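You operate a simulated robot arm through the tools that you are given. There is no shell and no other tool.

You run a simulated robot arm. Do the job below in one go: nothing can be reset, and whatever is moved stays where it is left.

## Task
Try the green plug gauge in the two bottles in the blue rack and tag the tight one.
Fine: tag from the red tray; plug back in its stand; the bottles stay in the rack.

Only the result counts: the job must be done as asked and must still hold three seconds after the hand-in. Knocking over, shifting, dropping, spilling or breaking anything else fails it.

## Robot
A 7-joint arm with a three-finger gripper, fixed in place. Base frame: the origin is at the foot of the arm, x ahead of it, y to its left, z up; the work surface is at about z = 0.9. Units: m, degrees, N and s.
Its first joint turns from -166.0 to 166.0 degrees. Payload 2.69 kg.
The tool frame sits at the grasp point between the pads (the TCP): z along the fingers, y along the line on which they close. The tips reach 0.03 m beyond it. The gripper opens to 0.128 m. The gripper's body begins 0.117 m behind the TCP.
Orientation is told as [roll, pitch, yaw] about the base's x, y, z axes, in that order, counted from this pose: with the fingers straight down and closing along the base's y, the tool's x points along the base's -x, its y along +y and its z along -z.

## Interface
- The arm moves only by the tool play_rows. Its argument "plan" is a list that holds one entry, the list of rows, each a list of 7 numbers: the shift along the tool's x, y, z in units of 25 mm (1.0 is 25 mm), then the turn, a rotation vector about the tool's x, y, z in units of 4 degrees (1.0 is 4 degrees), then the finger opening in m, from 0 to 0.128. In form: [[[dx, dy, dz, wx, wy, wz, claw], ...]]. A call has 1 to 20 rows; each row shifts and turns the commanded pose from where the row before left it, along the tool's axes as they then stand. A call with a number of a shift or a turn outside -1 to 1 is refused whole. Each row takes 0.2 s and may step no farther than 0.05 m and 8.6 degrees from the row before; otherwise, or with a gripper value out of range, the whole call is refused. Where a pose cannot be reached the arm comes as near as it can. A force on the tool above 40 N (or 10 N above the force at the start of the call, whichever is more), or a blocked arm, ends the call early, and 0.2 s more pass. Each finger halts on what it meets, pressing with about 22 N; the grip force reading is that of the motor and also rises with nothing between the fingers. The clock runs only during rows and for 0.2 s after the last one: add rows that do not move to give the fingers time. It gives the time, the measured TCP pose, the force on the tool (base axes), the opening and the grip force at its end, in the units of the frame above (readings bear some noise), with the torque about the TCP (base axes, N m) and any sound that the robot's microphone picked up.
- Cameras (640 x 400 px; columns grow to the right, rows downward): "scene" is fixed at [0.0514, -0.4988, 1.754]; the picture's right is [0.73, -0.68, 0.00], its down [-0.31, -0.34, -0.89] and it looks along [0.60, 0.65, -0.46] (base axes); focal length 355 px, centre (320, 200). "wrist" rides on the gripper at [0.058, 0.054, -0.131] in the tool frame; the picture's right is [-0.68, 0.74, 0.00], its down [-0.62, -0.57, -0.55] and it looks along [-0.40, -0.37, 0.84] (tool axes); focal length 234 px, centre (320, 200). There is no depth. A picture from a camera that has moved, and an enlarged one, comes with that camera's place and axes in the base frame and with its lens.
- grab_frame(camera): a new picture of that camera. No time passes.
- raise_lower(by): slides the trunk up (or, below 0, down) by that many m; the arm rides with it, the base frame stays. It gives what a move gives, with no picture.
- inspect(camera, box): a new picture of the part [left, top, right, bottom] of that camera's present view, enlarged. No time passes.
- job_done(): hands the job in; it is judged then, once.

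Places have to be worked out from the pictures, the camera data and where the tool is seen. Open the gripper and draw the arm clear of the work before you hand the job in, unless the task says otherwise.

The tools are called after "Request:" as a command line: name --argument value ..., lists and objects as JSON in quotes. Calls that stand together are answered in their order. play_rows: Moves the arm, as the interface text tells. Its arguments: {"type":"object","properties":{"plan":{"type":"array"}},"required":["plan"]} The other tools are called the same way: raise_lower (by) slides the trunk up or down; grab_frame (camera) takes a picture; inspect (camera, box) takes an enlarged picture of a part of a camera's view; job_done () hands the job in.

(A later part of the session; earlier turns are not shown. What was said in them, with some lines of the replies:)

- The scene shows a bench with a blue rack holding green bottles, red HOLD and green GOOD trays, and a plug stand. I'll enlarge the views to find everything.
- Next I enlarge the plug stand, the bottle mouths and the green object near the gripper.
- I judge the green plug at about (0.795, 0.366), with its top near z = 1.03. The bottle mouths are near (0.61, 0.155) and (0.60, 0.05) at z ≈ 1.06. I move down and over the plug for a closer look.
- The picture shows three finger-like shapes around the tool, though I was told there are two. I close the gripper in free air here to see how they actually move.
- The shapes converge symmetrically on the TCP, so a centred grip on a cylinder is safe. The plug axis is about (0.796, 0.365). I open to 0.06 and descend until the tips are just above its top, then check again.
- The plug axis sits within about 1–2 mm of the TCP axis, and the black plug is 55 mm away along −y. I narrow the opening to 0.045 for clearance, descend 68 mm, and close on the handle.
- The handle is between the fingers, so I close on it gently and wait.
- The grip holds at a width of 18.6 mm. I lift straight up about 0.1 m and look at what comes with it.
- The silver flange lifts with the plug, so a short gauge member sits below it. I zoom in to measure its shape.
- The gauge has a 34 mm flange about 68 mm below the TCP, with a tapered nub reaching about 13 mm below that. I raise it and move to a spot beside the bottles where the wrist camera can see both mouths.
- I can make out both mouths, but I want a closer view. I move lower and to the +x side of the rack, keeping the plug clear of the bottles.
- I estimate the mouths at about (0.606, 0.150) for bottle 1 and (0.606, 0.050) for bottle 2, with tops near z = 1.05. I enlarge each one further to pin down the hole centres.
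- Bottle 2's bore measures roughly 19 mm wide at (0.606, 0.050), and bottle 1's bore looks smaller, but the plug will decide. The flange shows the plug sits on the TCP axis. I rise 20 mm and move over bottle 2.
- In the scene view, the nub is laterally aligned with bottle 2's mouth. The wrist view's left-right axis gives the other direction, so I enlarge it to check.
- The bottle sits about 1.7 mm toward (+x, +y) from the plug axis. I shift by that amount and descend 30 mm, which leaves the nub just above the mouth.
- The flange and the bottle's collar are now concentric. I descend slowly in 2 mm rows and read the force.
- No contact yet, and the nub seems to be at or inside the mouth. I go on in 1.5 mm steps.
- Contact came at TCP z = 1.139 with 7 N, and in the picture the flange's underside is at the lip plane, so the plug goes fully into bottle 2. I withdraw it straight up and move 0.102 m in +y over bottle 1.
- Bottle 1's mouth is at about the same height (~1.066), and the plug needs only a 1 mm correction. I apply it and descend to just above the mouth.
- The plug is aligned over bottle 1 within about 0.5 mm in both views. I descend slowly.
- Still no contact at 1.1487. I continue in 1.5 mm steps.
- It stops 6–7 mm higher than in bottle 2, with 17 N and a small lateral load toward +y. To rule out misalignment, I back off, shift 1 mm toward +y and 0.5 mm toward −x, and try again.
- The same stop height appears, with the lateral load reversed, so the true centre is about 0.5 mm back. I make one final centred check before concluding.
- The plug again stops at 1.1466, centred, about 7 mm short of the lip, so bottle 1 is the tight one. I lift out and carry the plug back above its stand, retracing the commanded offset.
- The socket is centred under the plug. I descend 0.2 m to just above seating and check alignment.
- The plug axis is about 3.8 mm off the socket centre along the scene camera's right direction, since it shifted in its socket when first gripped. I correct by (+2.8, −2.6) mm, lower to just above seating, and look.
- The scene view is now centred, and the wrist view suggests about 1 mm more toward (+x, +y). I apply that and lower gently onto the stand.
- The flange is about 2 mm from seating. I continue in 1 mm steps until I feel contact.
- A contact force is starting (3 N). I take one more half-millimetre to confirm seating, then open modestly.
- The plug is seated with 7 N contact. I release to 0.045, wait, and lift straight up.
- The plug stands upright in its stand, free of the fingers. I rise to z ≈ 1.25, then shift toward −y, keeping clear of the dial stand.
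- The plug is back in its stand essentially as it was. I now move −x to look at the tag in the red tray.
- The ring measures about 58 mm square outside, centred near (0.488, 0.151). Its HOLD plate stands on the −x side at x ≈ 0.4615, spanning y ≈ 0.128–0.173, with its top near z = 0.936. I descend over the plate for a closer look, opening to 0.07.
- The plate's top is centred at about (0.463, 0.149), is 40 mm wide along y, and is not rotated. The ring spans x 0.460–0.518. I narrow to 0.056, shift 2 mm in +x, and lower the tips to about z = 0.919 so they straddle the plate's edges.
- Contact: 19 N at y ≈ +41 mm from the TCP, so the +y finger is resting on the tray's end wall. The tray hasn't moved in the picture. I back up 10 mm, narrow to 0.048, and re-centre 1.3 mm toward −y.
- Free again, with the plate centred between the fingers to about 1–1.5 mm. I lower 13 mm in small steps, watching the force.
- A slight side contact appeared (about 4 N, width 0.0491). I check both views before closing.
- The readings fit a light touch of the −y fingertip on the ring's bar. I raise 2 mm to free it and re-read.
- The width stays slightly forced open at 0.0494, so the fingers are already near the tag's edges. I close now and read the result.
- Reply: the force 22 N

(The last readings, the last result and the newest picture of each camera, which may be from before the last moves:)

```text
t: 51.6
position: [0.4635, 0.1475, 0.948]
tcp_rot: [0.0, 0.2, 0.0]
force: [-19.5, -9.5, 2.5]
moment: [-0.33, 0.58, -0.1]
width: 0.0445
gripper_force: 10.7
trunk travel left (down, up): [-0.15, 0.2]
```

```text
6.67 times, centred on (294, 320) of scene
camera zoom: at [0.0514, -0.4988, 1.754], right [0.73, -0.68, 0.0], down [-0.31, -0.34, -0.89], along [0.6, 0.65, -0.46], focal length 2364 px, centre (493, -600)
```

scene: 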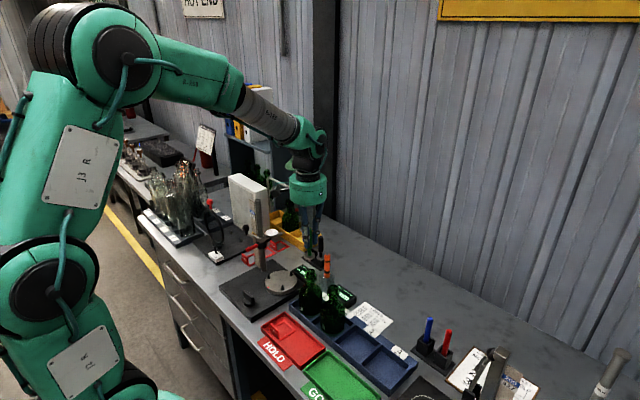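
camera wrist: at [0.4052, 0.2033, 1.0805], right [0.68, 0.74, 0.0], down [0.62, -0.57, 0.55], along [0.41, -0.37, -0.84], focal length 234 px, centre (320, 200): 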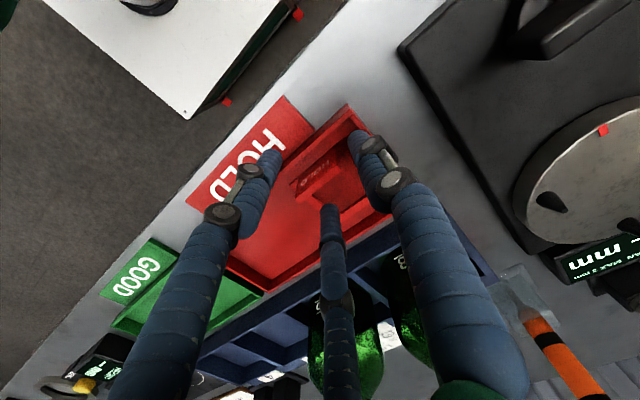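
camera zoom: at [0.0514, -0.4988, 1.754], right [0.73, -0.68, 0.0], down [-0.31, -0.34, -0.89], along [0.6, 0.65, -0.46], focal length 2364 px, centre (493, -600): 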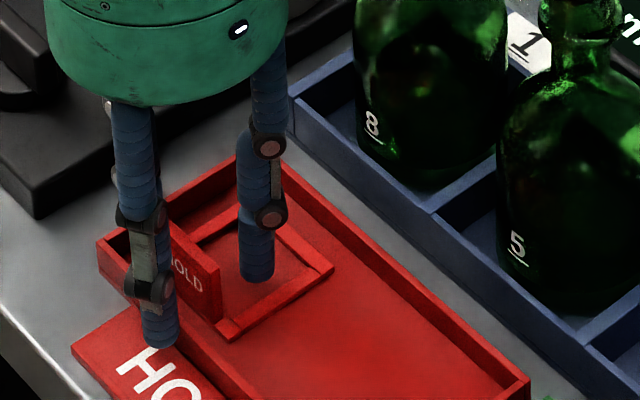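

The −19 N side load matches the third finger pressing on the outside of the tray wall, so the gripper really does have three fingers. I open at once, rise, and will re-plan to grip the plate by its faces with the tool turned 90°.

Request:
play_rows --plan '[[[0, 0, 0, 0, 0, 0, 0.05], [0, 0, 0, 0, 0, 0, 0.056], [0, 0, -0.2, 0, 0, 0, 0.056], [0, 0, -0.4, 0, 0, 0, 0.056], [0, 0, -0.8, 0, 0, 0, 0.056], [0, 0, -0.9, 0, 0, 0, 0.056], [0, 0, -0.9, 0, 0, 0, 0.056], [0, 0, -0.9, 0, 0, 0, 0.056], [0, 0, 0, 0, 0, 0, 0.056]]]'

Request:
inspect --camera "wrist" --box '[240, 70, 400, 170]'

Request:
inspect --camera "scene" --box '[246, 290, 342, 350]'

```text
t: 53.6
position: [0.463, 0.1489, 1.051]
tcp_rot: [0.0, -0.1, -0.1]
force: [-0.4, -0.2, -0.4]
moment: [0.05, 0.0, 0.02]
width: 0.0562
gripper_force: 0.0
trunk travel left (down, up): [-0.15, 0.2]
```

```text
4.00 times, centred on (320, 120) of wrist
camera zoom: at [0.4035, 0.2033, 1.1827], right [0.68, 0.74, 0.0], down [0.62, -0.57, 0.55], along [0.4, -0.37, -0.84], focal length 937 px, centre (320, 520)
```

zoom: 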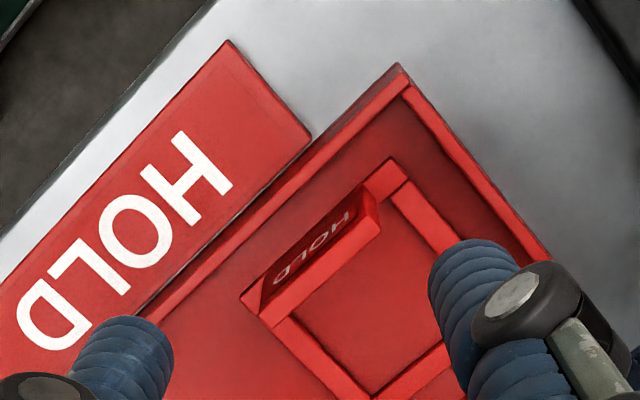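

```text
6.67 times, centred on (294, 320) of scene
camera zoom: at [0.0514, -0.4988, 1.754], right [0.73, -0.68, 0.0], down [-0.31, -0.34, -0.89], along [0.6, 0.65, -0.46], focal length 2364 px, centre (493, -600)
```

zoom: 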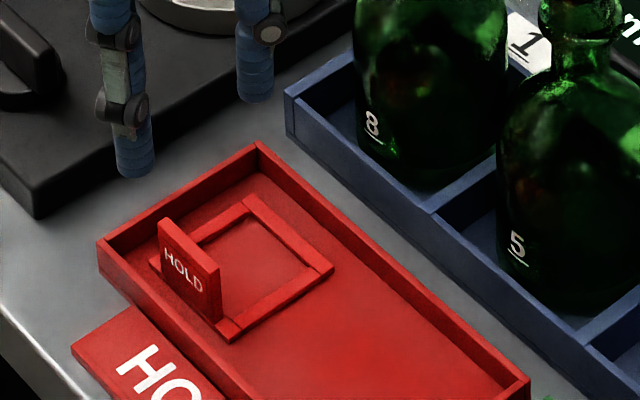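

Nothing shifted; the tray and tag are exactly as before. I rise a bit and turn the tool +90° in yaw, so the single finger sits outside the plate and the other two inside.

Request:
play_rows --plan '[[[0, 0, -0.8, 0, 0, -1, 0.056], [0, 0, -0.8, 0, 0, -1, 0.056], [0, 0, -0.4, 0, 0, -1, 0.056], [0, 0, 0, 0, 0, -1, 0.056], [0, 0, 0, 0, 0, -1, 0.056], [0, 0, 0, 0, 0, -1, 0.056], [0, 0, 0, 0, 0, -1, 0.056], [0, 0, 0, 0, 0, -1, 0.056], [0, 0, 0, 0, 0, -1, 0.056], [0, 0, 0, 0, 0, -1, 0.056], [0, 0, 0, 0, 0, -1, 0.056], [0, 0, 0, 0, 0, -1, 0.056], [0, 0, 0, 0, 0, -1, 0.056], [0, 0, 0, 0, 0, -1, 0.056], [0, 0, 0, 0, 0, -1, 0.056], [0, 0, 0, 0, 0, -1, 0.056], [0, 0, 0, 0, 0, -1, 0.056], [0, 0, 0, 0, 0, -1, 0.056], [0, 0, 0, 0, 0, -1, 0.056], [0, 0, 0, 0, 0, -1, 0.056]]]'

Request:
play_rows --plan '[[[0, 0, 0, 0, 0, -1, 0.056], [0, 0, 0, 0, 0, -1, 0.056], [0, 0, 0, 0, 0, -0.5, 0.05], [0, 0, 0, 0, 0, 0, 0.05]]]'

Request:
grab_frame --camera "wrist"

Request:
grab_frame --camera "scene"

```text
t: 57.8
position: [0.4633, 0.1493, 1.1016]
tcp_rot: [0.0, 0.0, 80.1]
force: [0.4, 0.3, -0.1]
moment: [0.01, -0.01, -0.01]
width: 0.0561
gripper_force: 0.1
trunk travel left (down, up): [-0.15, 0.2]
```

```text
t: 58.8
position: [0.4633, 0.1479, 1.1]
tcp_rot: [0.0, -0.1, 90.1]
force: [-0.4, 0.4, 0.0]
moment: [-0.03, -0.01, -0.06]
width: 0.0502
gripper_force: 0.1
trunk travel left (down, up): [-0.15, 0.2]
```

```text
taken
camera wrist: at [0.4094, 0.0897, 1.2316], right [-0.74, 0.68, 0.0], down [0.56, 0.62, 0.55], along [0.37, 0.4, -0.84], focal length 234 px, centre (320, 200)
```

wrist: 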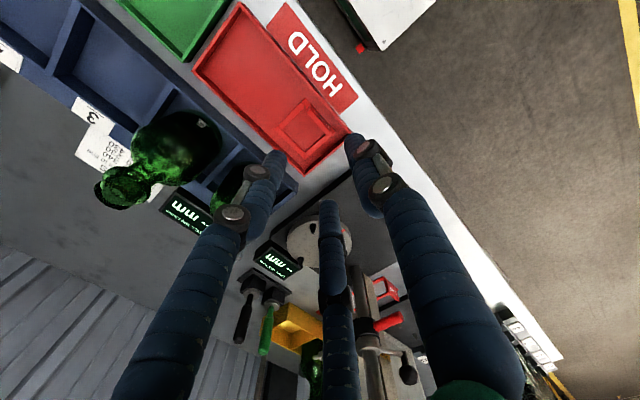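

```text
taken
```

scene: 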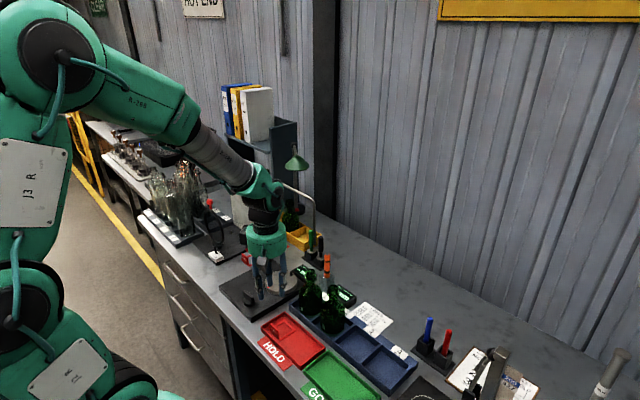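

The yaw is now 90°, and the tag is visible between the fingers. I zoom in to measure the plate from this side.

Request:
inspect --camera "wrist" --box '[256, 80, 384, 160]'

```text
5.00 times, centred on (320, 120) of wrist
camera zoom: at [0.4094, 0.0897, 1.2316], right [-0.74, 0.68, 0.0], down [0.56, 0.62, 0.55], along [0.37, 0.4, -0.84], focal length 1171 px, centre (320, 600)
```

zoom: 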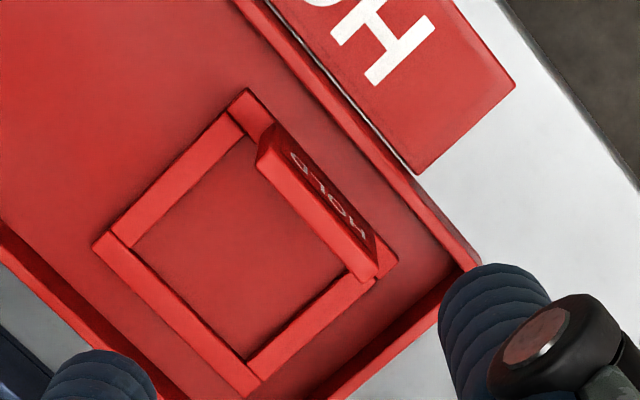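

From this side the plate is at x ≈ 0.462, y 0.127–0.166, and the ring centre is 26.5 mm further in +x. I set the opening to 0.036, shift 2 mm in +x, and descend most of the way.

Request:
play_rows --plan '[[[0.02, -0.08, 0.9, 0, 0, 0, 0.036], [0, 0, 0.9, 0, 0, 0, 0.036], [0, 0, 0.9, 0, 0, 0, 0.036], [0, 0, 0.9, 0, 0, 0, 0.036], [0, 0, 0.9, 0, 0, 0, 0.036], [0, 0, 0.3, 0, 0, 0, 0.036], [0, 0, 0, 0, 0, 0, 0.036]]]'

Request:
inspect --camera "wrist" --box '[256, 100, 384, 180]'

Request:
inspect --camera "scene" --box '[256, 290, 336, 340]'

```text
t: 60.4
position: [0.4676, 0.1468, 0.9791]
tcp_rot: [-0.1, -0.1, 90.0]
force: [0.3, 0.0, -0.3]
moment: [-0.02, 0.05, 0.01]
width: 0.0361
gripper_force: 0.1
trunk travel left (down, up): [-0.15, 0.2]
```

```text
5.00 times, centred on (320, 140) of wrist
camera zoom: at [0.4124, 0.0892, 1.1106], right [-0.74, 0.68, 0.0], down [0.57, 0.62, 0.55], along [0.37, 0.4, -0.84], focal length 1171 px, centre (320, 500)
```

zoom: 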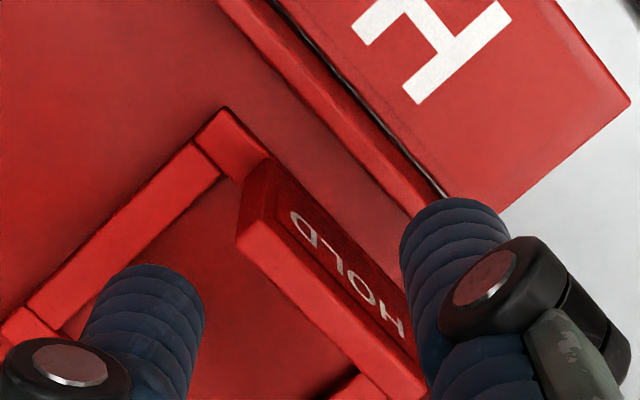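

```text
8.00 times, centred on (296, 315) of scene
camera zoom: at [0.0514, -0.4988, 1.754], right [0.73, -0.68, 0.0], down [-0.31, -0.34, -0.89], along [0.6, 0.65, -0.46], focal length 2837 px, centre (512, -720)
```

zoom: 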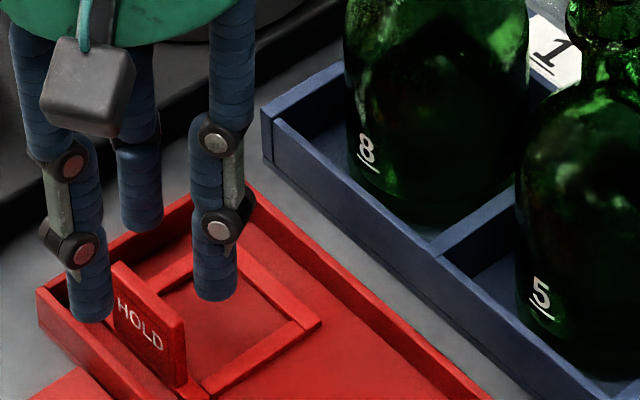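

The plate runs between the outer finger and the inner pair, as planned. I lower the last 23 mm in small steps.

Request:
play_rows --plan '[[[0, 0, 0.3, 0, 0, 0, 0.036], [0, 0, 0.3, 0, 0, 0, 0.036], [0, 0, 0.2, 0, 0, 0, 0.036], [0, 0, 0.12, 0, 0, 0, 0.036], [0, 0, 0, 0, 0, 0, 0.036]]]'

Request:
inspect --camera "wrist" --box '[256, 110, 384, 190]'

Request:
inspect --camera "scene" --box '[256, 290, 336, 340]'

```text
t: 61.6
position: [0.4673, 0.149, 0.9562]
tcp_rot: [0.1, 0.0, 90.0]
force: [0.2, -0.5, 0.2]
moment: [-0.03, -0.02, -0.02]
width: 0.0361
gripper_force: 0.0
trunk travel left (down, up): [-0.15, 0.2]
```

```text
5.00 times, centred on (320, 150) of wrist
camera zoom: at [0.4126, 0.0896, 1.0876], right [-0.74, 0.68, 0.0], down [0.56, 0.62, 0.55], along [0.37, 0.4, -0.84], focal length 1171 px, centre (320, 450)
```

zoom: 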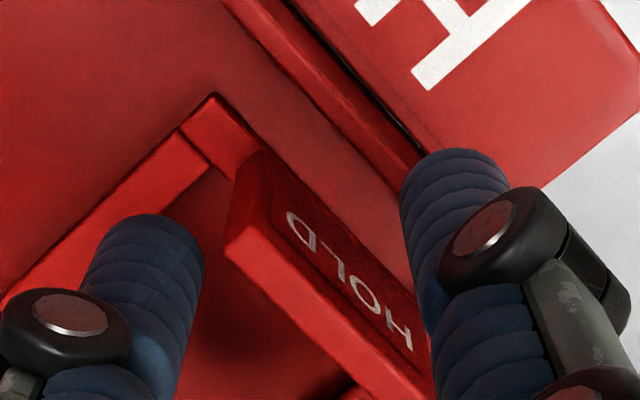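

```text
8.00 times, centred on (296, 315) of scene
camera zoom: at [0.0514, -0.4988, 1.754], right [0.73, -0.68, 0.0], down [-0.31, -0.34, -0.89], along [0.6, 0.65, -0.46], focal length 2837 px, centre (512, -720)
```

zoom: 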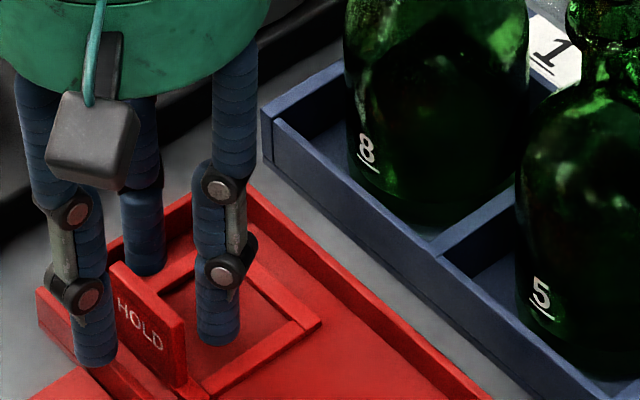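

No contact, with the tips about 10–14 mm below the plate's top. I close gradually on the plate's faces.

Request:
play_rows --plan '[[[0, 0, 0, 0, 0, 0, 0.026], [0, 0, 0, 0, 0, 0, 0.018], [0, 0, 0, 0, 0, 0, 0.01], [0, 0, 0, 0, 0, 0, 0.0], [0, 0, 0, 0, 0, 0, 0.0]]]'

Request:
inspect --camera "wrist" --box '[256, 110, 384, 190]'

Request:
inspect --camera "scene" --box '[256, 290, 336, 340]'

```text
t: 62.8
position: [0.4675, 0.1476, 0.9566]
tcp_rot: [-0.1, 0.0, 90.1]
force: [-0.1, -0.2, -0.4]
moment: [0.0, 0.0, 0.0]
width: 0.0113
gripper_force: 22.4
trunk travel left (down, up): [-0.15, 0.2]
```

```text
5.00 times, centred on (320, 150) of wrist
camera zoom: at [0.4125, 0.0896, 1.0877], right [-0.74, 0.68, 0.0], down [0.57, 0.62, 0.55], along [0.37, 0.4, -0.84], focal length 1171 px, centre (320, 450)
```

zoom: 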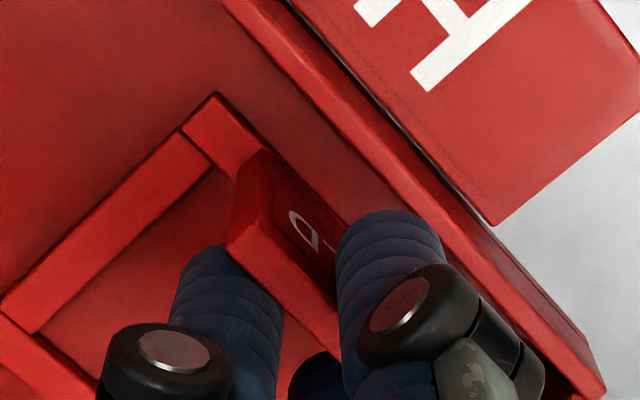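

```text
8.00 times, centred on (296, 315) of scene
camera zoom: at [0.0514, -0.4988, 1.754], right [0.73, -0.68, 0.0], down [-0.31, -0.34, -0.89], along [0.6, 0.65, -0.46], focal length 2837 px, centre (512, -720)
```

zoom: 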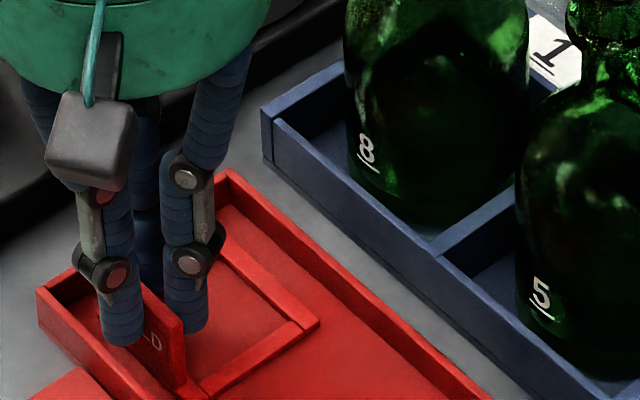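

It gripped at a width of 11.3 mm, as expected for this three-finger face grip, and the tag stayed put. I lift gently and look.

Request:
play_rows --plan '[[[0, 0, -0.2, 0, 0, 0, 0.0], [0, 0, -0.4, 0, 0, 0, 0.0], [0, 0, -0.6, 0, 0, 0, 0.0], [0, 0, -0.8, 0, 0, 0, 0.0], [0, 0, 0, 0, 0, 0, 0.0]]]'

Request:
grab_frame --camera "wrist"

Request:
inspect --camera "scene" --box '[256, 280, 336, 330]'

```text
t: 64.0
position: [0.4661, 0.1472, 1.0073]
tcp_rot: [0.0, 0.0, 90.1]
force: [0.1, 0.0, -0.5]
moment: [0.03, -0.03, 0.03]
width: 0.0115
gripper_force: 21.7
trunk travel left (down, up): [-0.15, 0.2]
```

```text
taken
camera wrist: at [0.4113, 0.0889, 1.1381], right [-0.74, 0.68, 0.0], down [0.56, 0.62, 0.55], along [0.37, 0.4, -0.84], focal length 234 px, centre (320, 200)
```

wrist: 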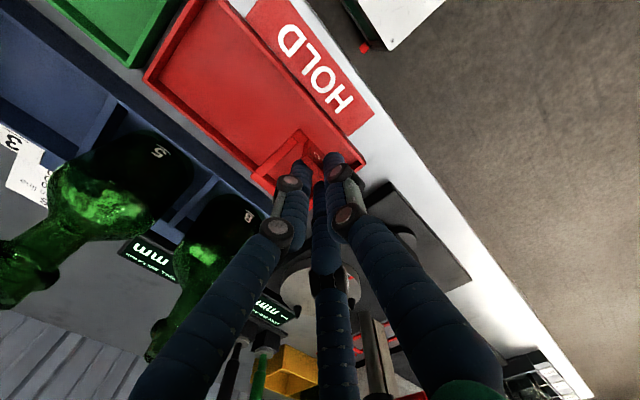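

```text
8.00 times, centred on (296, 305) of scene
camera zoom: at [0.0514, -0.4988, 1.754], right [0.73, -0.68, 0.0], down [-0.31, -0.34, -0.89], along [0.6, 0.65, -0.46], focal length 2837 px, centre (512, -640)
```

zoom: 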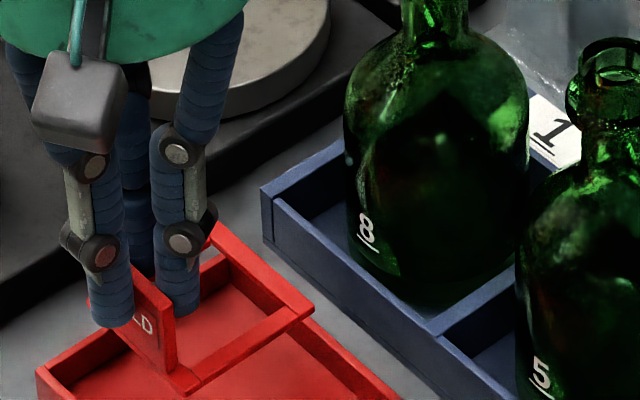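

The tag is held level. I raise it well above the lip height and then carry it over bottle 1; the ring centre is about 22 mm in +x from the TCP.

Request:
play_rows --plan '[[[0, 0, -0.93, 0, 0, 0, 0.0], [0, 0, -0.93, 0, 0, 0, 0.0], [0, 0, -0.93, 0, 0, 0, 0.0], [0, 0, -0.93, 0, 0, 0, 0.0], [0, 0, -0.93, 0, 0, 0, 0.0], [0, 0, -0.93, 0, 0, 0, 0.0], [0, 0, -0.93, 0, 0, 0, 0.0], [0, 0, 0, 0, 0, 0, 0.0], [-0.03, -0.8, 0, 0, 0, 0, 0.0], [-0.03, -0.8, 0, 0, 0, 0, 0.0], [-0.03, -0.8, 0, 0, 0, 0, 0.0], [-0.03, -0.8, 0, 0, 0, 0, 0.0], [-0.03, -0.8, 0, 0, 0, 0, 0.0], [-0.01, -0.78, 0, 0, 0, 0, 0.0], [0, 0, 0, 0, 0, 0, 0.0]]]'

Request:
grab_frame --camera "wrist"

Request:
inspect --camera "wrist" --box '[236, 90, 364, 170]'

Request:
inspect --camera "scene" --box '[272, 230, 352, 280]'

```text
t: 67.2
position: [0.5882, 0.153, 1.1694]
tcp_rot: [0.1, 0.1, 90.0]
force: [0.3, 0.1, -0.7]
moment: [0.01, 0.02, 0.02]
width: 0.0112
gripper_force: 21.8
trunk travel left (down, up): [-0.15, 0.2]
```

```text
taken
camera wrist: at [0.5327, 0.094, 1.3001], right [-0.74, 0.68, 0.0], down [0.57, 0.62, 0.55], along [0.37, 0.4, -0.84], focal length 234 px, centre (320, 200)
```

wrist: 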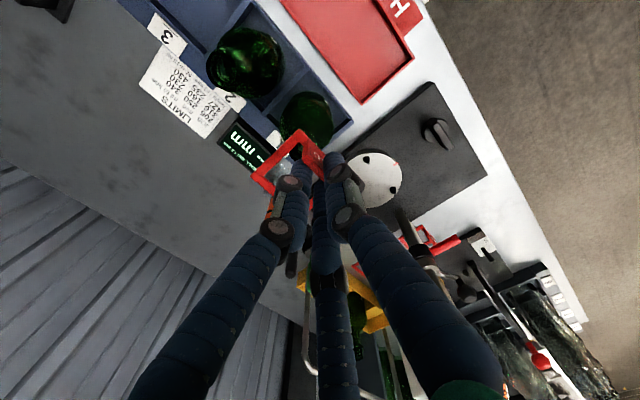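

```text
5.00 times, centred on (300, 130) of wrist
camera zoom: at [0.5327, 0.094, 1.3001], right [-0.74, 0.68, 0.0], down [0.57, 0.62, 0.55], along [0.37, 0.4, -0.84], focal length 1171 px, centre (420, 550)
```

zoom: 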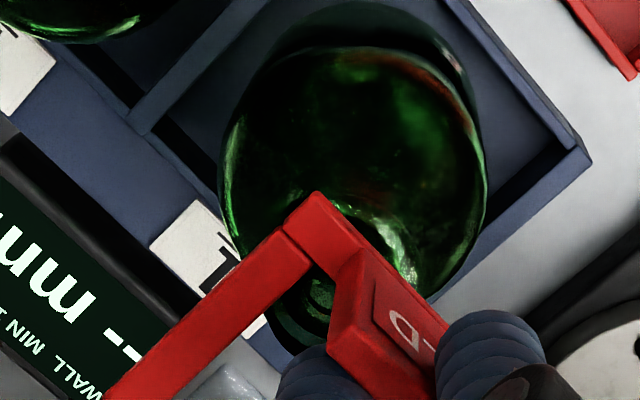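

```text
8.00 times, centred on (312, 255) of scene
camera zoom: at [0.0514, -0.4988, 1.754], right [0.73, -0.68, 0.0], down [-0.31, -0.34, -0.89], along [0.6, 0.65, -0.46], focal length 2837 px, centre (384, -240)
```

zoom: 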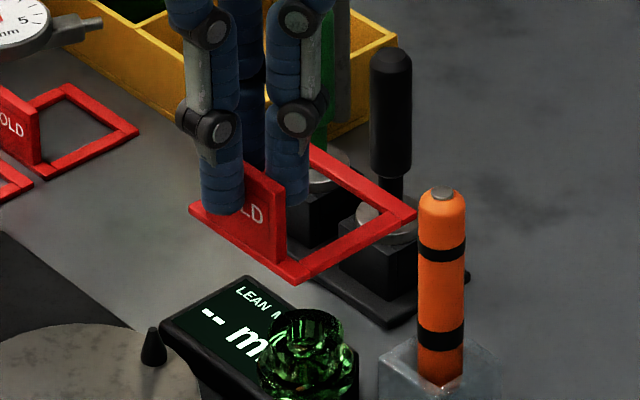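

The tag is level, and its centre works out to about (0.608, 0.150), matching bottle 1's axis within 1 mm in both views. I lower 40 mm to just above the lip and re-check.

Request:
play_rows --plan '[[[0, 0, 0.5, 0, 0, 0, 0.0], [0, 0, 0.5, 0, 0, 0, 0.0], [0, 0, 0.5, 0, 0, 0, 0.0], [0, 0, 0, 0, 0, 0, 0.0]]]'

Request:
inspect --camera "wrist" --box '[236, 90, 364, 170]'

Request:
inspect --camera "scene" --box '[272, 240, 352, 290]'

```text
t: 68.2
position: [0.5872, 0.152, 1.1306]
tcp_rot: [0.0, -0.1, 90.0]
force: [0.0, 0.4, 0.3]
moment: [-0.04, 0.03, 0.02]
width: 0.0111
gripper_force: 21.7
trunk travel left (down, up): [-0.15, 0.2]
```

```text
5.00 times, centred on (300, 130) of wrist
camera zoom: at [0.5321, 0.0932, 1.2627], right [-0.74, 0.68, 0.0], down [0.57, 0.62, 0.55], along [0.37, 0.4, -0.84], focal length 1171 px, centre (420, 550)
```

zoom: 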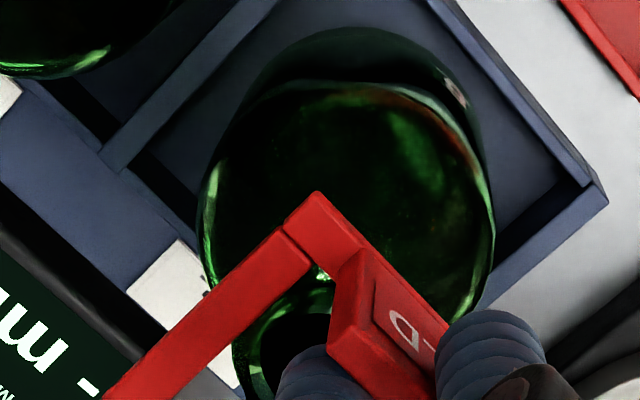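

```text
8.00 times, centred on (312, 265) of scene
camera zoom: at [0.0514, -0.4988, 1.754], right [0.73, -0.68, 0.0], down [-0.31, -0.34, -0.89], along [0.6, 0.65, -0.46], focal length 2837 px, centre (384, -320)
```

zoom: 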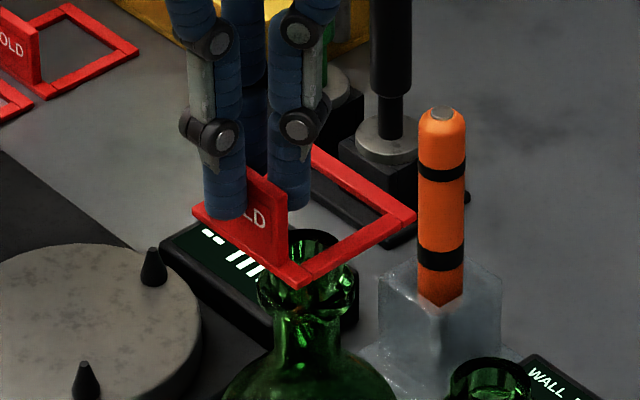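

Ring and bottle still agree in the wrist view to within 1 mm; the scene suggests the ring is about 19 mm above the lip. I lower 22 mm so the ring passes around the lip, watching the force.

Request:
play_rows --plan '[[[0, 0, 0.2, 0, 0, 0, 0.0], [0, 0, 0.2, 0, 0, 0, 0.0], [0, 0, 0.2, 0, 0, 0, 0.0], [0, 0, 0.2, 0, 0, 0, 0.0], [0, 0, 0.1, 0, 0, 0, 0.0], [0, 0, 0, 0, 0, 0, 0.0]]]'

Request:
inspect --camera "wrist" --box '[236, 100, 364, 180]'

Request:
inspect --camera "scene" --box '[280, 250, 344, 290]'

```text
t: 69.6
position: [0.586, 0.1529, 1.1096]
tcp_rot: [0.0, 0.0, 90.0]
force: [0.7, -0.3, -0.4]
moment: [-0.02, 0.0, 0.04]
width: 0.0111
gripper_force: 21.4
trunk travel left (down, up): [-0.15, 0.2]
```

```text
5.00 times, centred on (300, 140) of wrist
camera zoom: at [0.5314, 0.0936, 1.2405], right [-0.74, 0.68, 0.0], down [0.57, 0.62, 0.55], along [0.37, 0.4, -0.84], focal length 1171 px, centre (420, 500)
```

zoom: 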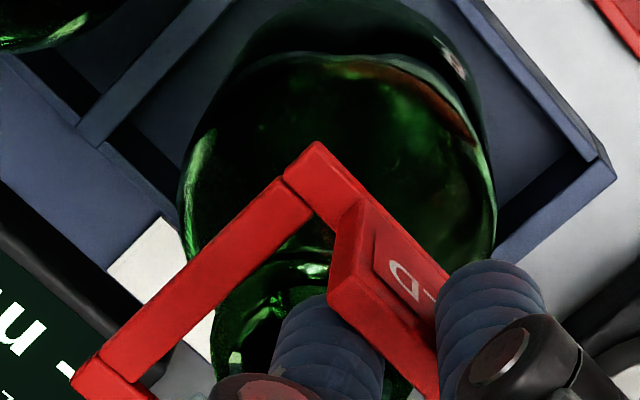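

```text
10.00 times, centred on (312, 270) of scene
camera zoom: at [0.0514, -0.4988, 1.754], right [0.73, -0.68, 0.0], down [-0.31, -0.34, -0.89], along [0.6, 0.65, -0.46], focal length 3546 px, centre (400, -500)
```

zoom: 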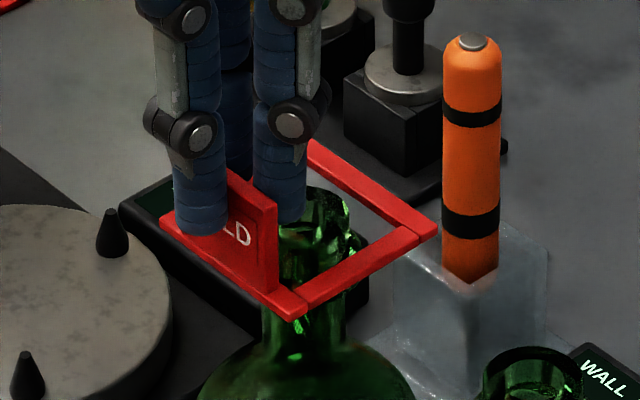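

The ring is now near the lip plane with no contact. Before going lower I enlarge both views to check concentricity with the bead.

Request:
inspect --camera "scene" --box '[292, 256, 332, 281]'

Request:
inspect --camera "wrist" --box '[246, 125, 326, 175]'

Request:
grab_frame --camera "wrist"

```text
16.00 times, centred on (312, 268) of scene
camera zoom: at [0.0514, -0.4988, 1.754], right [0.73, -0.68, 0.0], down [-0.31, -0.34, -0.89], along [0.6, 0.65, -0.46], focal length 5674 px, centre (448, -896)
```

zoom: 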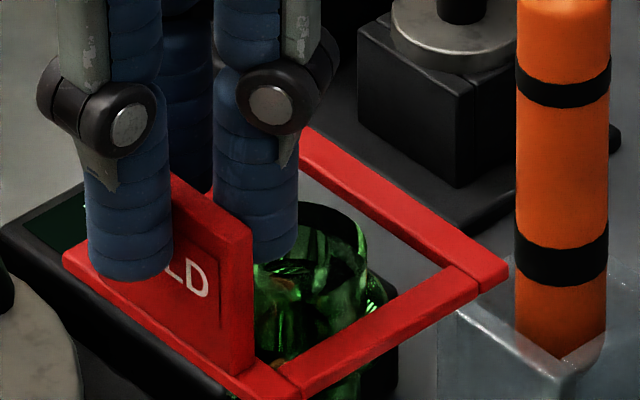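

```text
8.00 times, centred on (286, 150) of wrist
camera zoom: at [0.5314, 0.0936, 1.2405], right [-0.74, 0.68, 0.0], down [0.57, 0.62, 0.55], along [0.37, 0.4, -0.84], focal length 1873 px, centre (592, 600)
```

zoom: 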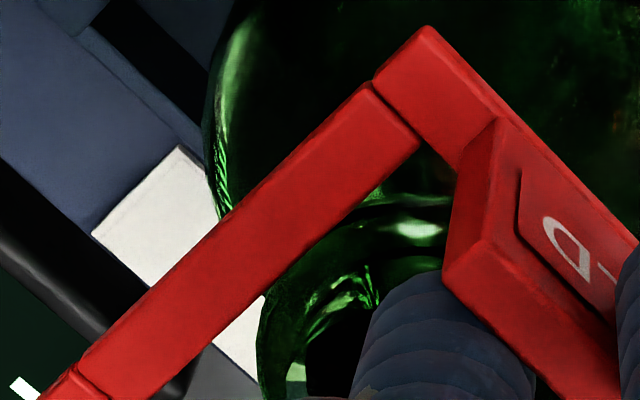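

```text
taken
camera wrist: at [0.5314, 0.0936, 1.2405], right [-0.74, 0.68, 0.0], down [0.57, 0.62, 0.55], along [0.37, 0.4, -0.84], focal length 234 px, centre (320, 200)
```

wrist: 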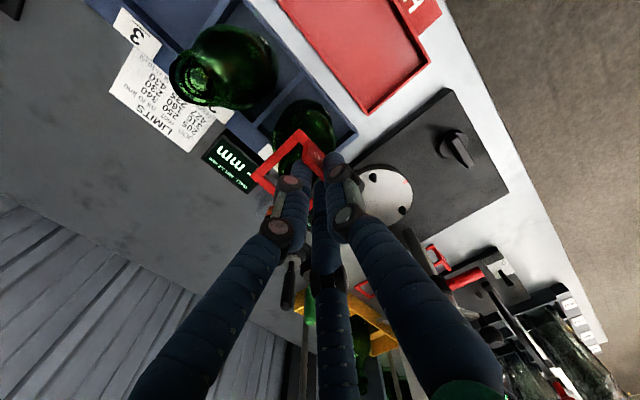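

Both views suggest the ring needs about 2 mm more in +x and 0.6 mm in −y to be concentric. I apply that and lower another 8 mm, leaving the fingertips about 4 mm above the lip.

Request:
play_rows --plan '[[[0.024, -0.084, 0, 0, 0, 0, 0.0], [0, 0, 0.08, 0, 0, 0, 0.0], [0, 0, 0.08, 0, 0, 0, 0.0], [0, 0, 0.08, 0, 0, 0, 0.0], [0, 0, 0.08, 0, 0, 0, 0.0], [0, 0, 0, 0, 0, 0, 0.0]]]'

Request:
inspect --camera "scene" --box '[292, 260, 332, 285]'

Request:
inspect --camera "wrist" --box '[246, 125, 326, 175]'

```text
t: 71.0
position: [0.5879, 0.1518, 1.1011]
tcp_rot: [0.0, 0.0, 90.0]
force: [0.2, 0.6, 0.8]
moment: [0.02, 0.01, -0.02]
width: 0.0111
gripper_force: 21.6
trunk travel left (down, up): [-0.15, 0.2]
```

```text
16.00 times, centred on (312, 272) of scene
camera zoom: at [0.0514, -0.4988, 1.754], right [0.73, -0.68, 0.0], down [-0.31, -0.34, -0.89], along [0.6, 0.65, -0.46], focal length 5674 px, centre (448, -960)
```

zoom: 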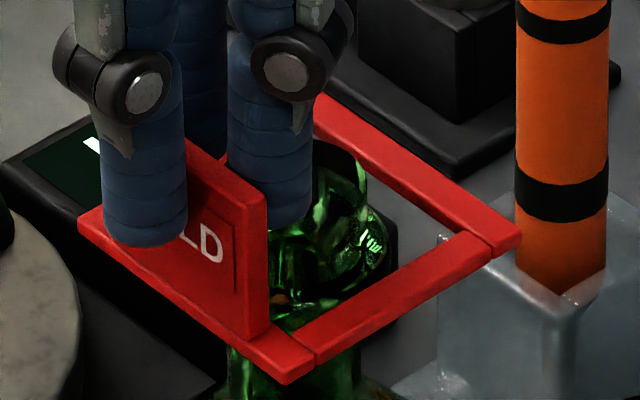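

```text
8.00 times, centred on (286, 150) of wrist
camera zoom: at [0.5342, 0.093, 1.2324], right [-0.74, 0.68, 0.0], down [0.57, 0.62, 0.55], along [0.37, 0.4, -0.84], focal length 1873 px, centre (592, 600)
```

zoom: 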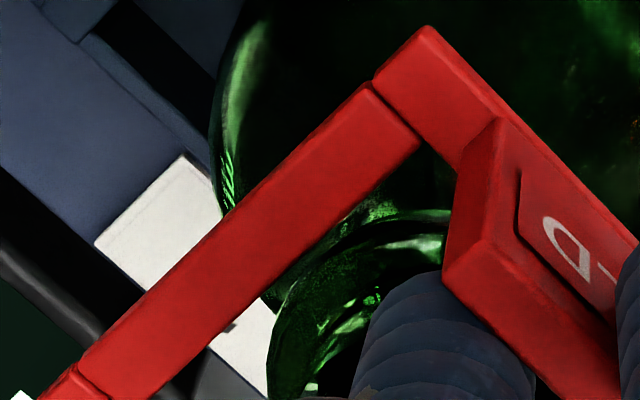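

The ring is now around the lip, just above the bead, with no contact. Laterally it is within 1 mm; the wrist view of the bead suggests coming back about 1 mm along (−x, −y). I apply that and lower 2.5 mm more.

Request:
play_rows --plan '[[[0.036, 0.032, 0, 0, 0, 0, 0.0], [0, 0, 0.05, 0, 0, 0, 0.0], [0, 0, 0.05, 0, 0, 0, 0.0], [0, 0, 0, 0, 0, 0, 0.0]]]'

Request:
inspect --camera "scene" --box '[292, 260, 332, 285]'

Request:
inspect --camera "wrist" --box '[246, 125, 326, 175]'

```text
t: 72.0
position: [0.5871, 0.1513, 1.0993]
tcp_rot: [0.0, 0.0, 90.0]
force: [0.3, 0.6, 0.2]
moment: [-0.02, 0.01, 0.0]
width: 0.0112
gripper_force: 22.3
trunk travel left (down, up): [-0.15, 0.2]
```

```text
16.00 times, centred on (312, 272) of scene
camera zoom: at [0.0514, -0.4988, 1.754], right [0.73, -0.68, 0.0], down [-0.31, -0.34, -0.89], along [0.6, 0.65, -0.46], focal length 5674 px, centre (448, -960)
```

zoom: 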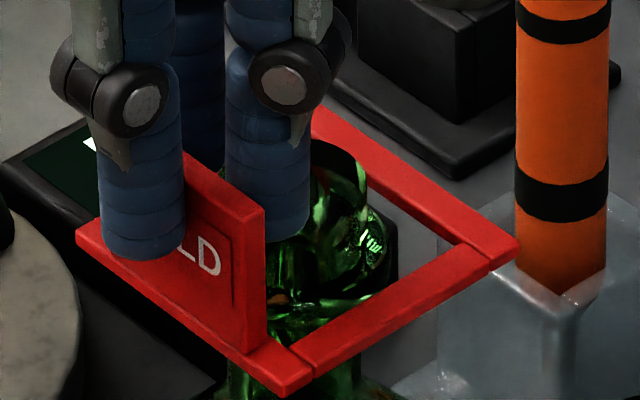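

```text
8.00 times, centred on (286, 150) of wrist
camera zoom: at [0.5329, 0.0922, 1.2305], right [-0.74, 0.68, 0.0], down [0.57, 0.62, 0.55], along [0.37, 0.4, -0.84], focal length 1873 px, centre (592, 600)
```

zoom: 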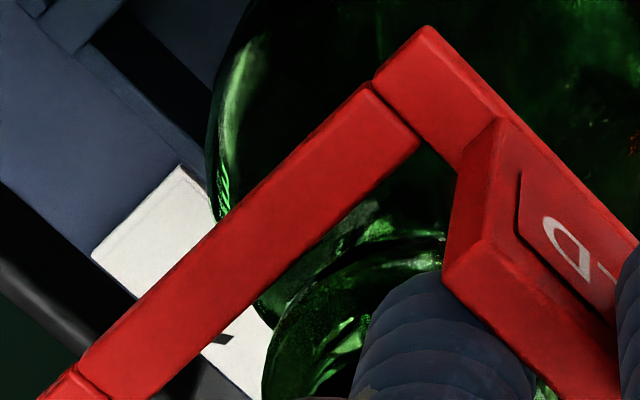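

No contact, and the ring is concentric with the bead in the wrist view within about 1 mm. I release by opening to 0.03, letting the tag drop over the neck.

Request:
play_rows --plan '[[[0, 0, 0, 0, 0, 0, 0.03], [0, 0, 0, 0, 0, 0, 0.03], [0, 0, 0, 0, 0, 0, 0.03]]]'

Request:
inspect --camera "scene" --box '[280, 255, 344, 295]'

Request:
inspect --camera "wrist" --box '[236, 90, 364, 170]'

```text
t: 72.8
position: [0.5883, 0.152, 1.0995]
tcp_rot: [0.0, 0.0, 90.0]
force: [-1.1, -0.9, -0.7]
moment: [0.02, 0.0, -0.03]
width: 0.0298
gripper_force: 0.1
trunk travel left (down, up): [-0.15, 0.2]
```

```text
10.00 times, centred on (312, 275) of scene
camera zoom: at [0.0514, -0.4988, 1.754], right [0.73, -0.68, 0.0], down [-0.31, -0.34, -0.89], along [0.6, 0.65, -0.46], focal length 3546 px, centre (400, -550)
```

zoom: 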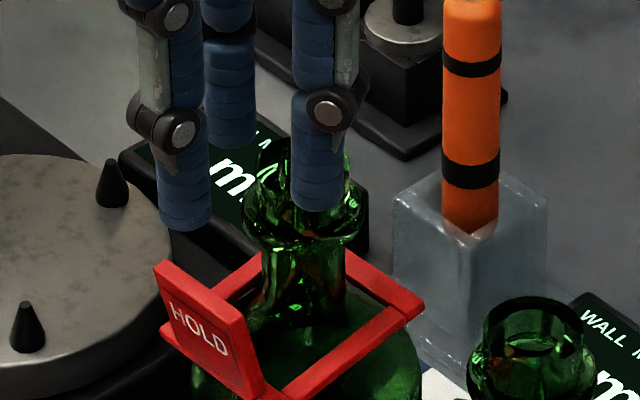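

```text
5.00 times, centred on (300, 130) of wrist
camera zoom: at [0.5328, 0.0922, 1.2306], right [-0.74, 0.68, 0.0], down [0.57, 0.62, 0.55], along [0.37, 0.4, -0.84], focal length 1171 px, centre (420, 550)
```

zoom: 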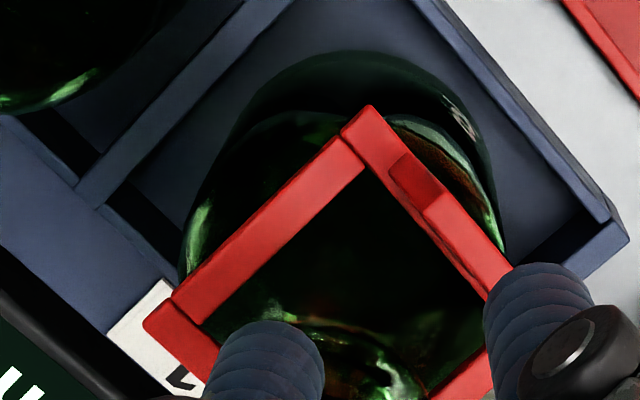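

The tag slid past the bead and now sits around bottle 1's neck on the shoulder. I rise straight up and check it's stable.

Request:
play_rows --plan '[[[0, 0, -0.3, 0, 0, 0, 0.03], [0, 0, -0.6, 0, 0, 0, 0.03], [0, 0, -0.9, 0, 0, 0, 0.03], [0, 0, -0.9, 0, 0, 0, 0.03], [0, 0, -0.9, 0, 0, 0, 0.03], [0, 0, -0.9, 0, 0, 0, 0.03], [0, 0, -0.9, 0, 0, 0, 0.04], [0, 0, -0.9, 0, 0, 0, 0.06], [0, 0, -0.9, 0, 0, 0, 0.08], [0, 0, 0, 0, 0, 0, 0.08]]]'

Request:
grab_frame --camera "scene"

Request:
inspect --camera "scene" --box '[280, 255, 344, 295]'

Request:
inspect --camera "wrist" --box '[220, 60, 380, 160]'

```text
t: 75.0
position: [0.5885, 0.1497, 1.2794]
tcp_rot: [-0.1, 0.0, 90.0]
force: [-0.5, 0.1, -0.3]
moment: [0.01, -0.02, -0.01]
width: 0.0801
gripper_force: 0.1
trunk travel left (down, up): [-0.15, 0.2]
```

```text
taken
```

scene: 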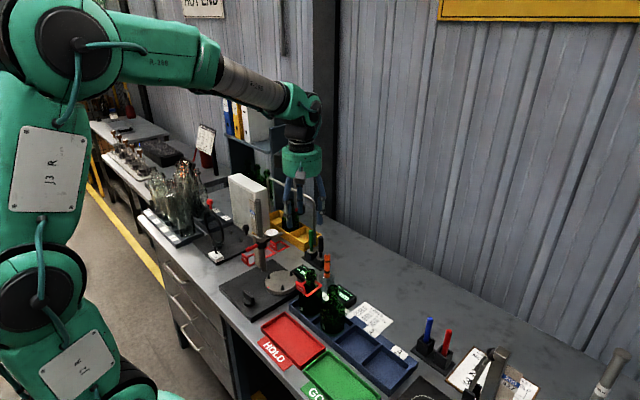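

```text
10.00 times, centred on (312, 275) of scene
camera zoom: at [0.0514, -0.4988, 1.754], right [0.73, -0.68, 0.0], down [-0.31, -0.34, -0.89], along [0.6, 0.65, -0.46], focal length 3546 px, centre (400, -550)
```

zoom: 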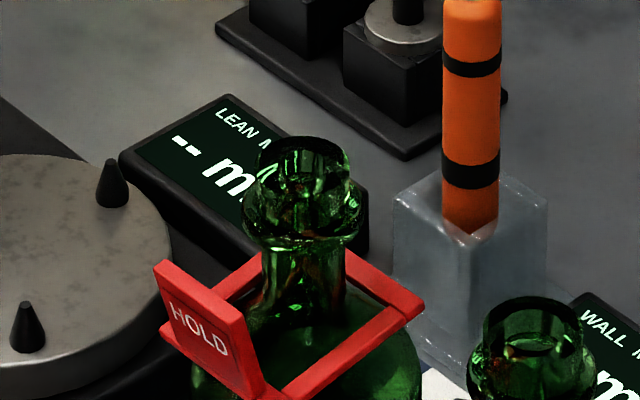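

```text
4.00 times, centred on (300, 110) of wrist
camera zoom: at [0.5333, 0.0914, 1.4112], right [-0.74, 0.68, 0.0], down [0.57, 0.62, 0.55], along [0.37, 0.4, -0.84], focal length 937 px, centre (400, 560)
```

zoom: 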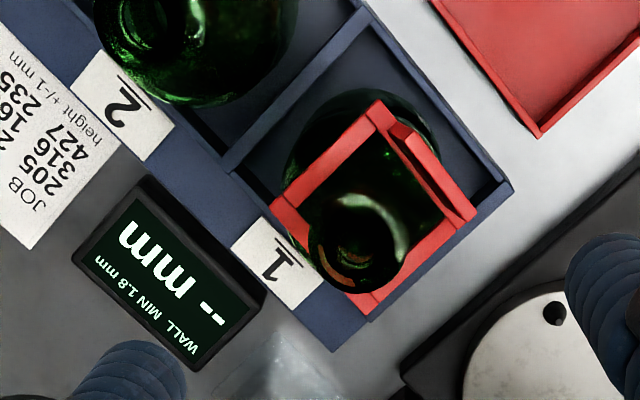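

The tag is stable around bottle 1's neck, and bottle 2, the trays and the plugs look undisturbed. I raise the arm further clear, then do a final check of the plug stand.

Request:
play_rows --plan '[[[0, 0, -0.9, 0, 0, 0, 0.1], [0, 0, -0.9, 0, 0, 0, 0.1], [0, 0, -0.9, 0, 0, 0, 0.1], [0, 0, -0.9, 0, 0, 0, 0.1], [0, 0, 0, 0, 0, 0, 0.1], [0, 0, 0, 0, 0, 0, 0.1]]]'

Request:
inspect --camera "scene" --box '[258, 220, 386, 300]'

Request:
inspect --camera "scene" --box '[240, 280, 400, 380]'

```text
t: 76.4
position: [0.588, 0.1513, 1.3694]
tcp_rot: [0.0, -0.1, 90.0]
force: [0.0, 0.9, 0.3]
moment: [0.0, 0.0, 0.0]
width: 0.1001
gripper_force: 0.0
trunk travel left (down, up): [-0.15, 0.2]
```

```text
5.00 times, centred on (322, 260) of scene
camera zoom: at [0.0514, -0.4988, 1.754], right [0.73, -0.68, 0.0], down [-0.31, -0.34, -0.89], along [0.6, 0.65, -0.46], focal length 1773 px, centre (310, -100)
```

zoom: 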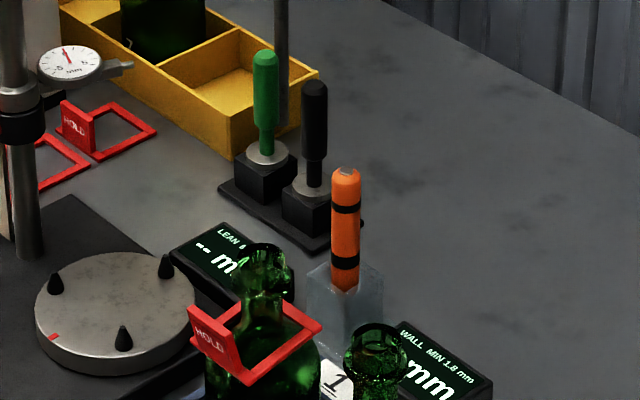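

```text
4.00 times, centred on (320, 330) of scene
camera zoom: at [0.0514, -0.4988, 1.754], right [0.73, -0.68, 0.0], down [-0.31, -0.34, -0.89], along [0.6, 0.65, -0.46], focal length 1418 px, centre (320, -320)
```

zoom: 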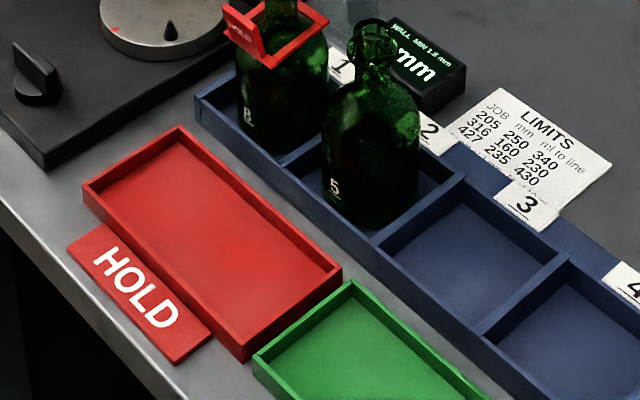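

The green plug is back in its stand, and both bottles stand in the blue rack. The red-tray tag hangs on tight bottle 1, and the arm is clear with the gripper open. I hand the job in.

Request:
job_done

```text
The job is handed in.
```

The bottle in slot 1 of the blue rack is the tight one, and it now carries the HOLD tag from the red tray. I have handed the job in, but no verdict has come back.

- **Bottle 2:** the plug went all the way in; its flange sat on the lip with about 7 N of contact.
- **Bottle 1:** the plug stopped about 7 mm short of where it seated in bottle 2. I tried three slightly different positions, including a centred one, and it stopped at the same depth each time.
- **Tag:** I let it drop the last few centimetres over bottle 1's neck. It passed the bead and rests on the shoulder, where it stayed still while the arm withdrew. It may be tilted slightly toward the plate side.
- **Plug and bottles:** the green plug is back in its stand, about 1 mm from where it started, and both bottles are still in the rack.

While reaching for the tag, the fingers pressed on the red tray's walls twice, with roughly 20 N each time. The gripper turned out to have three fingers, not the two I was told. The pictures before and after show no shift of the tray or the tag, and nothing else on the bench looks disturbed.
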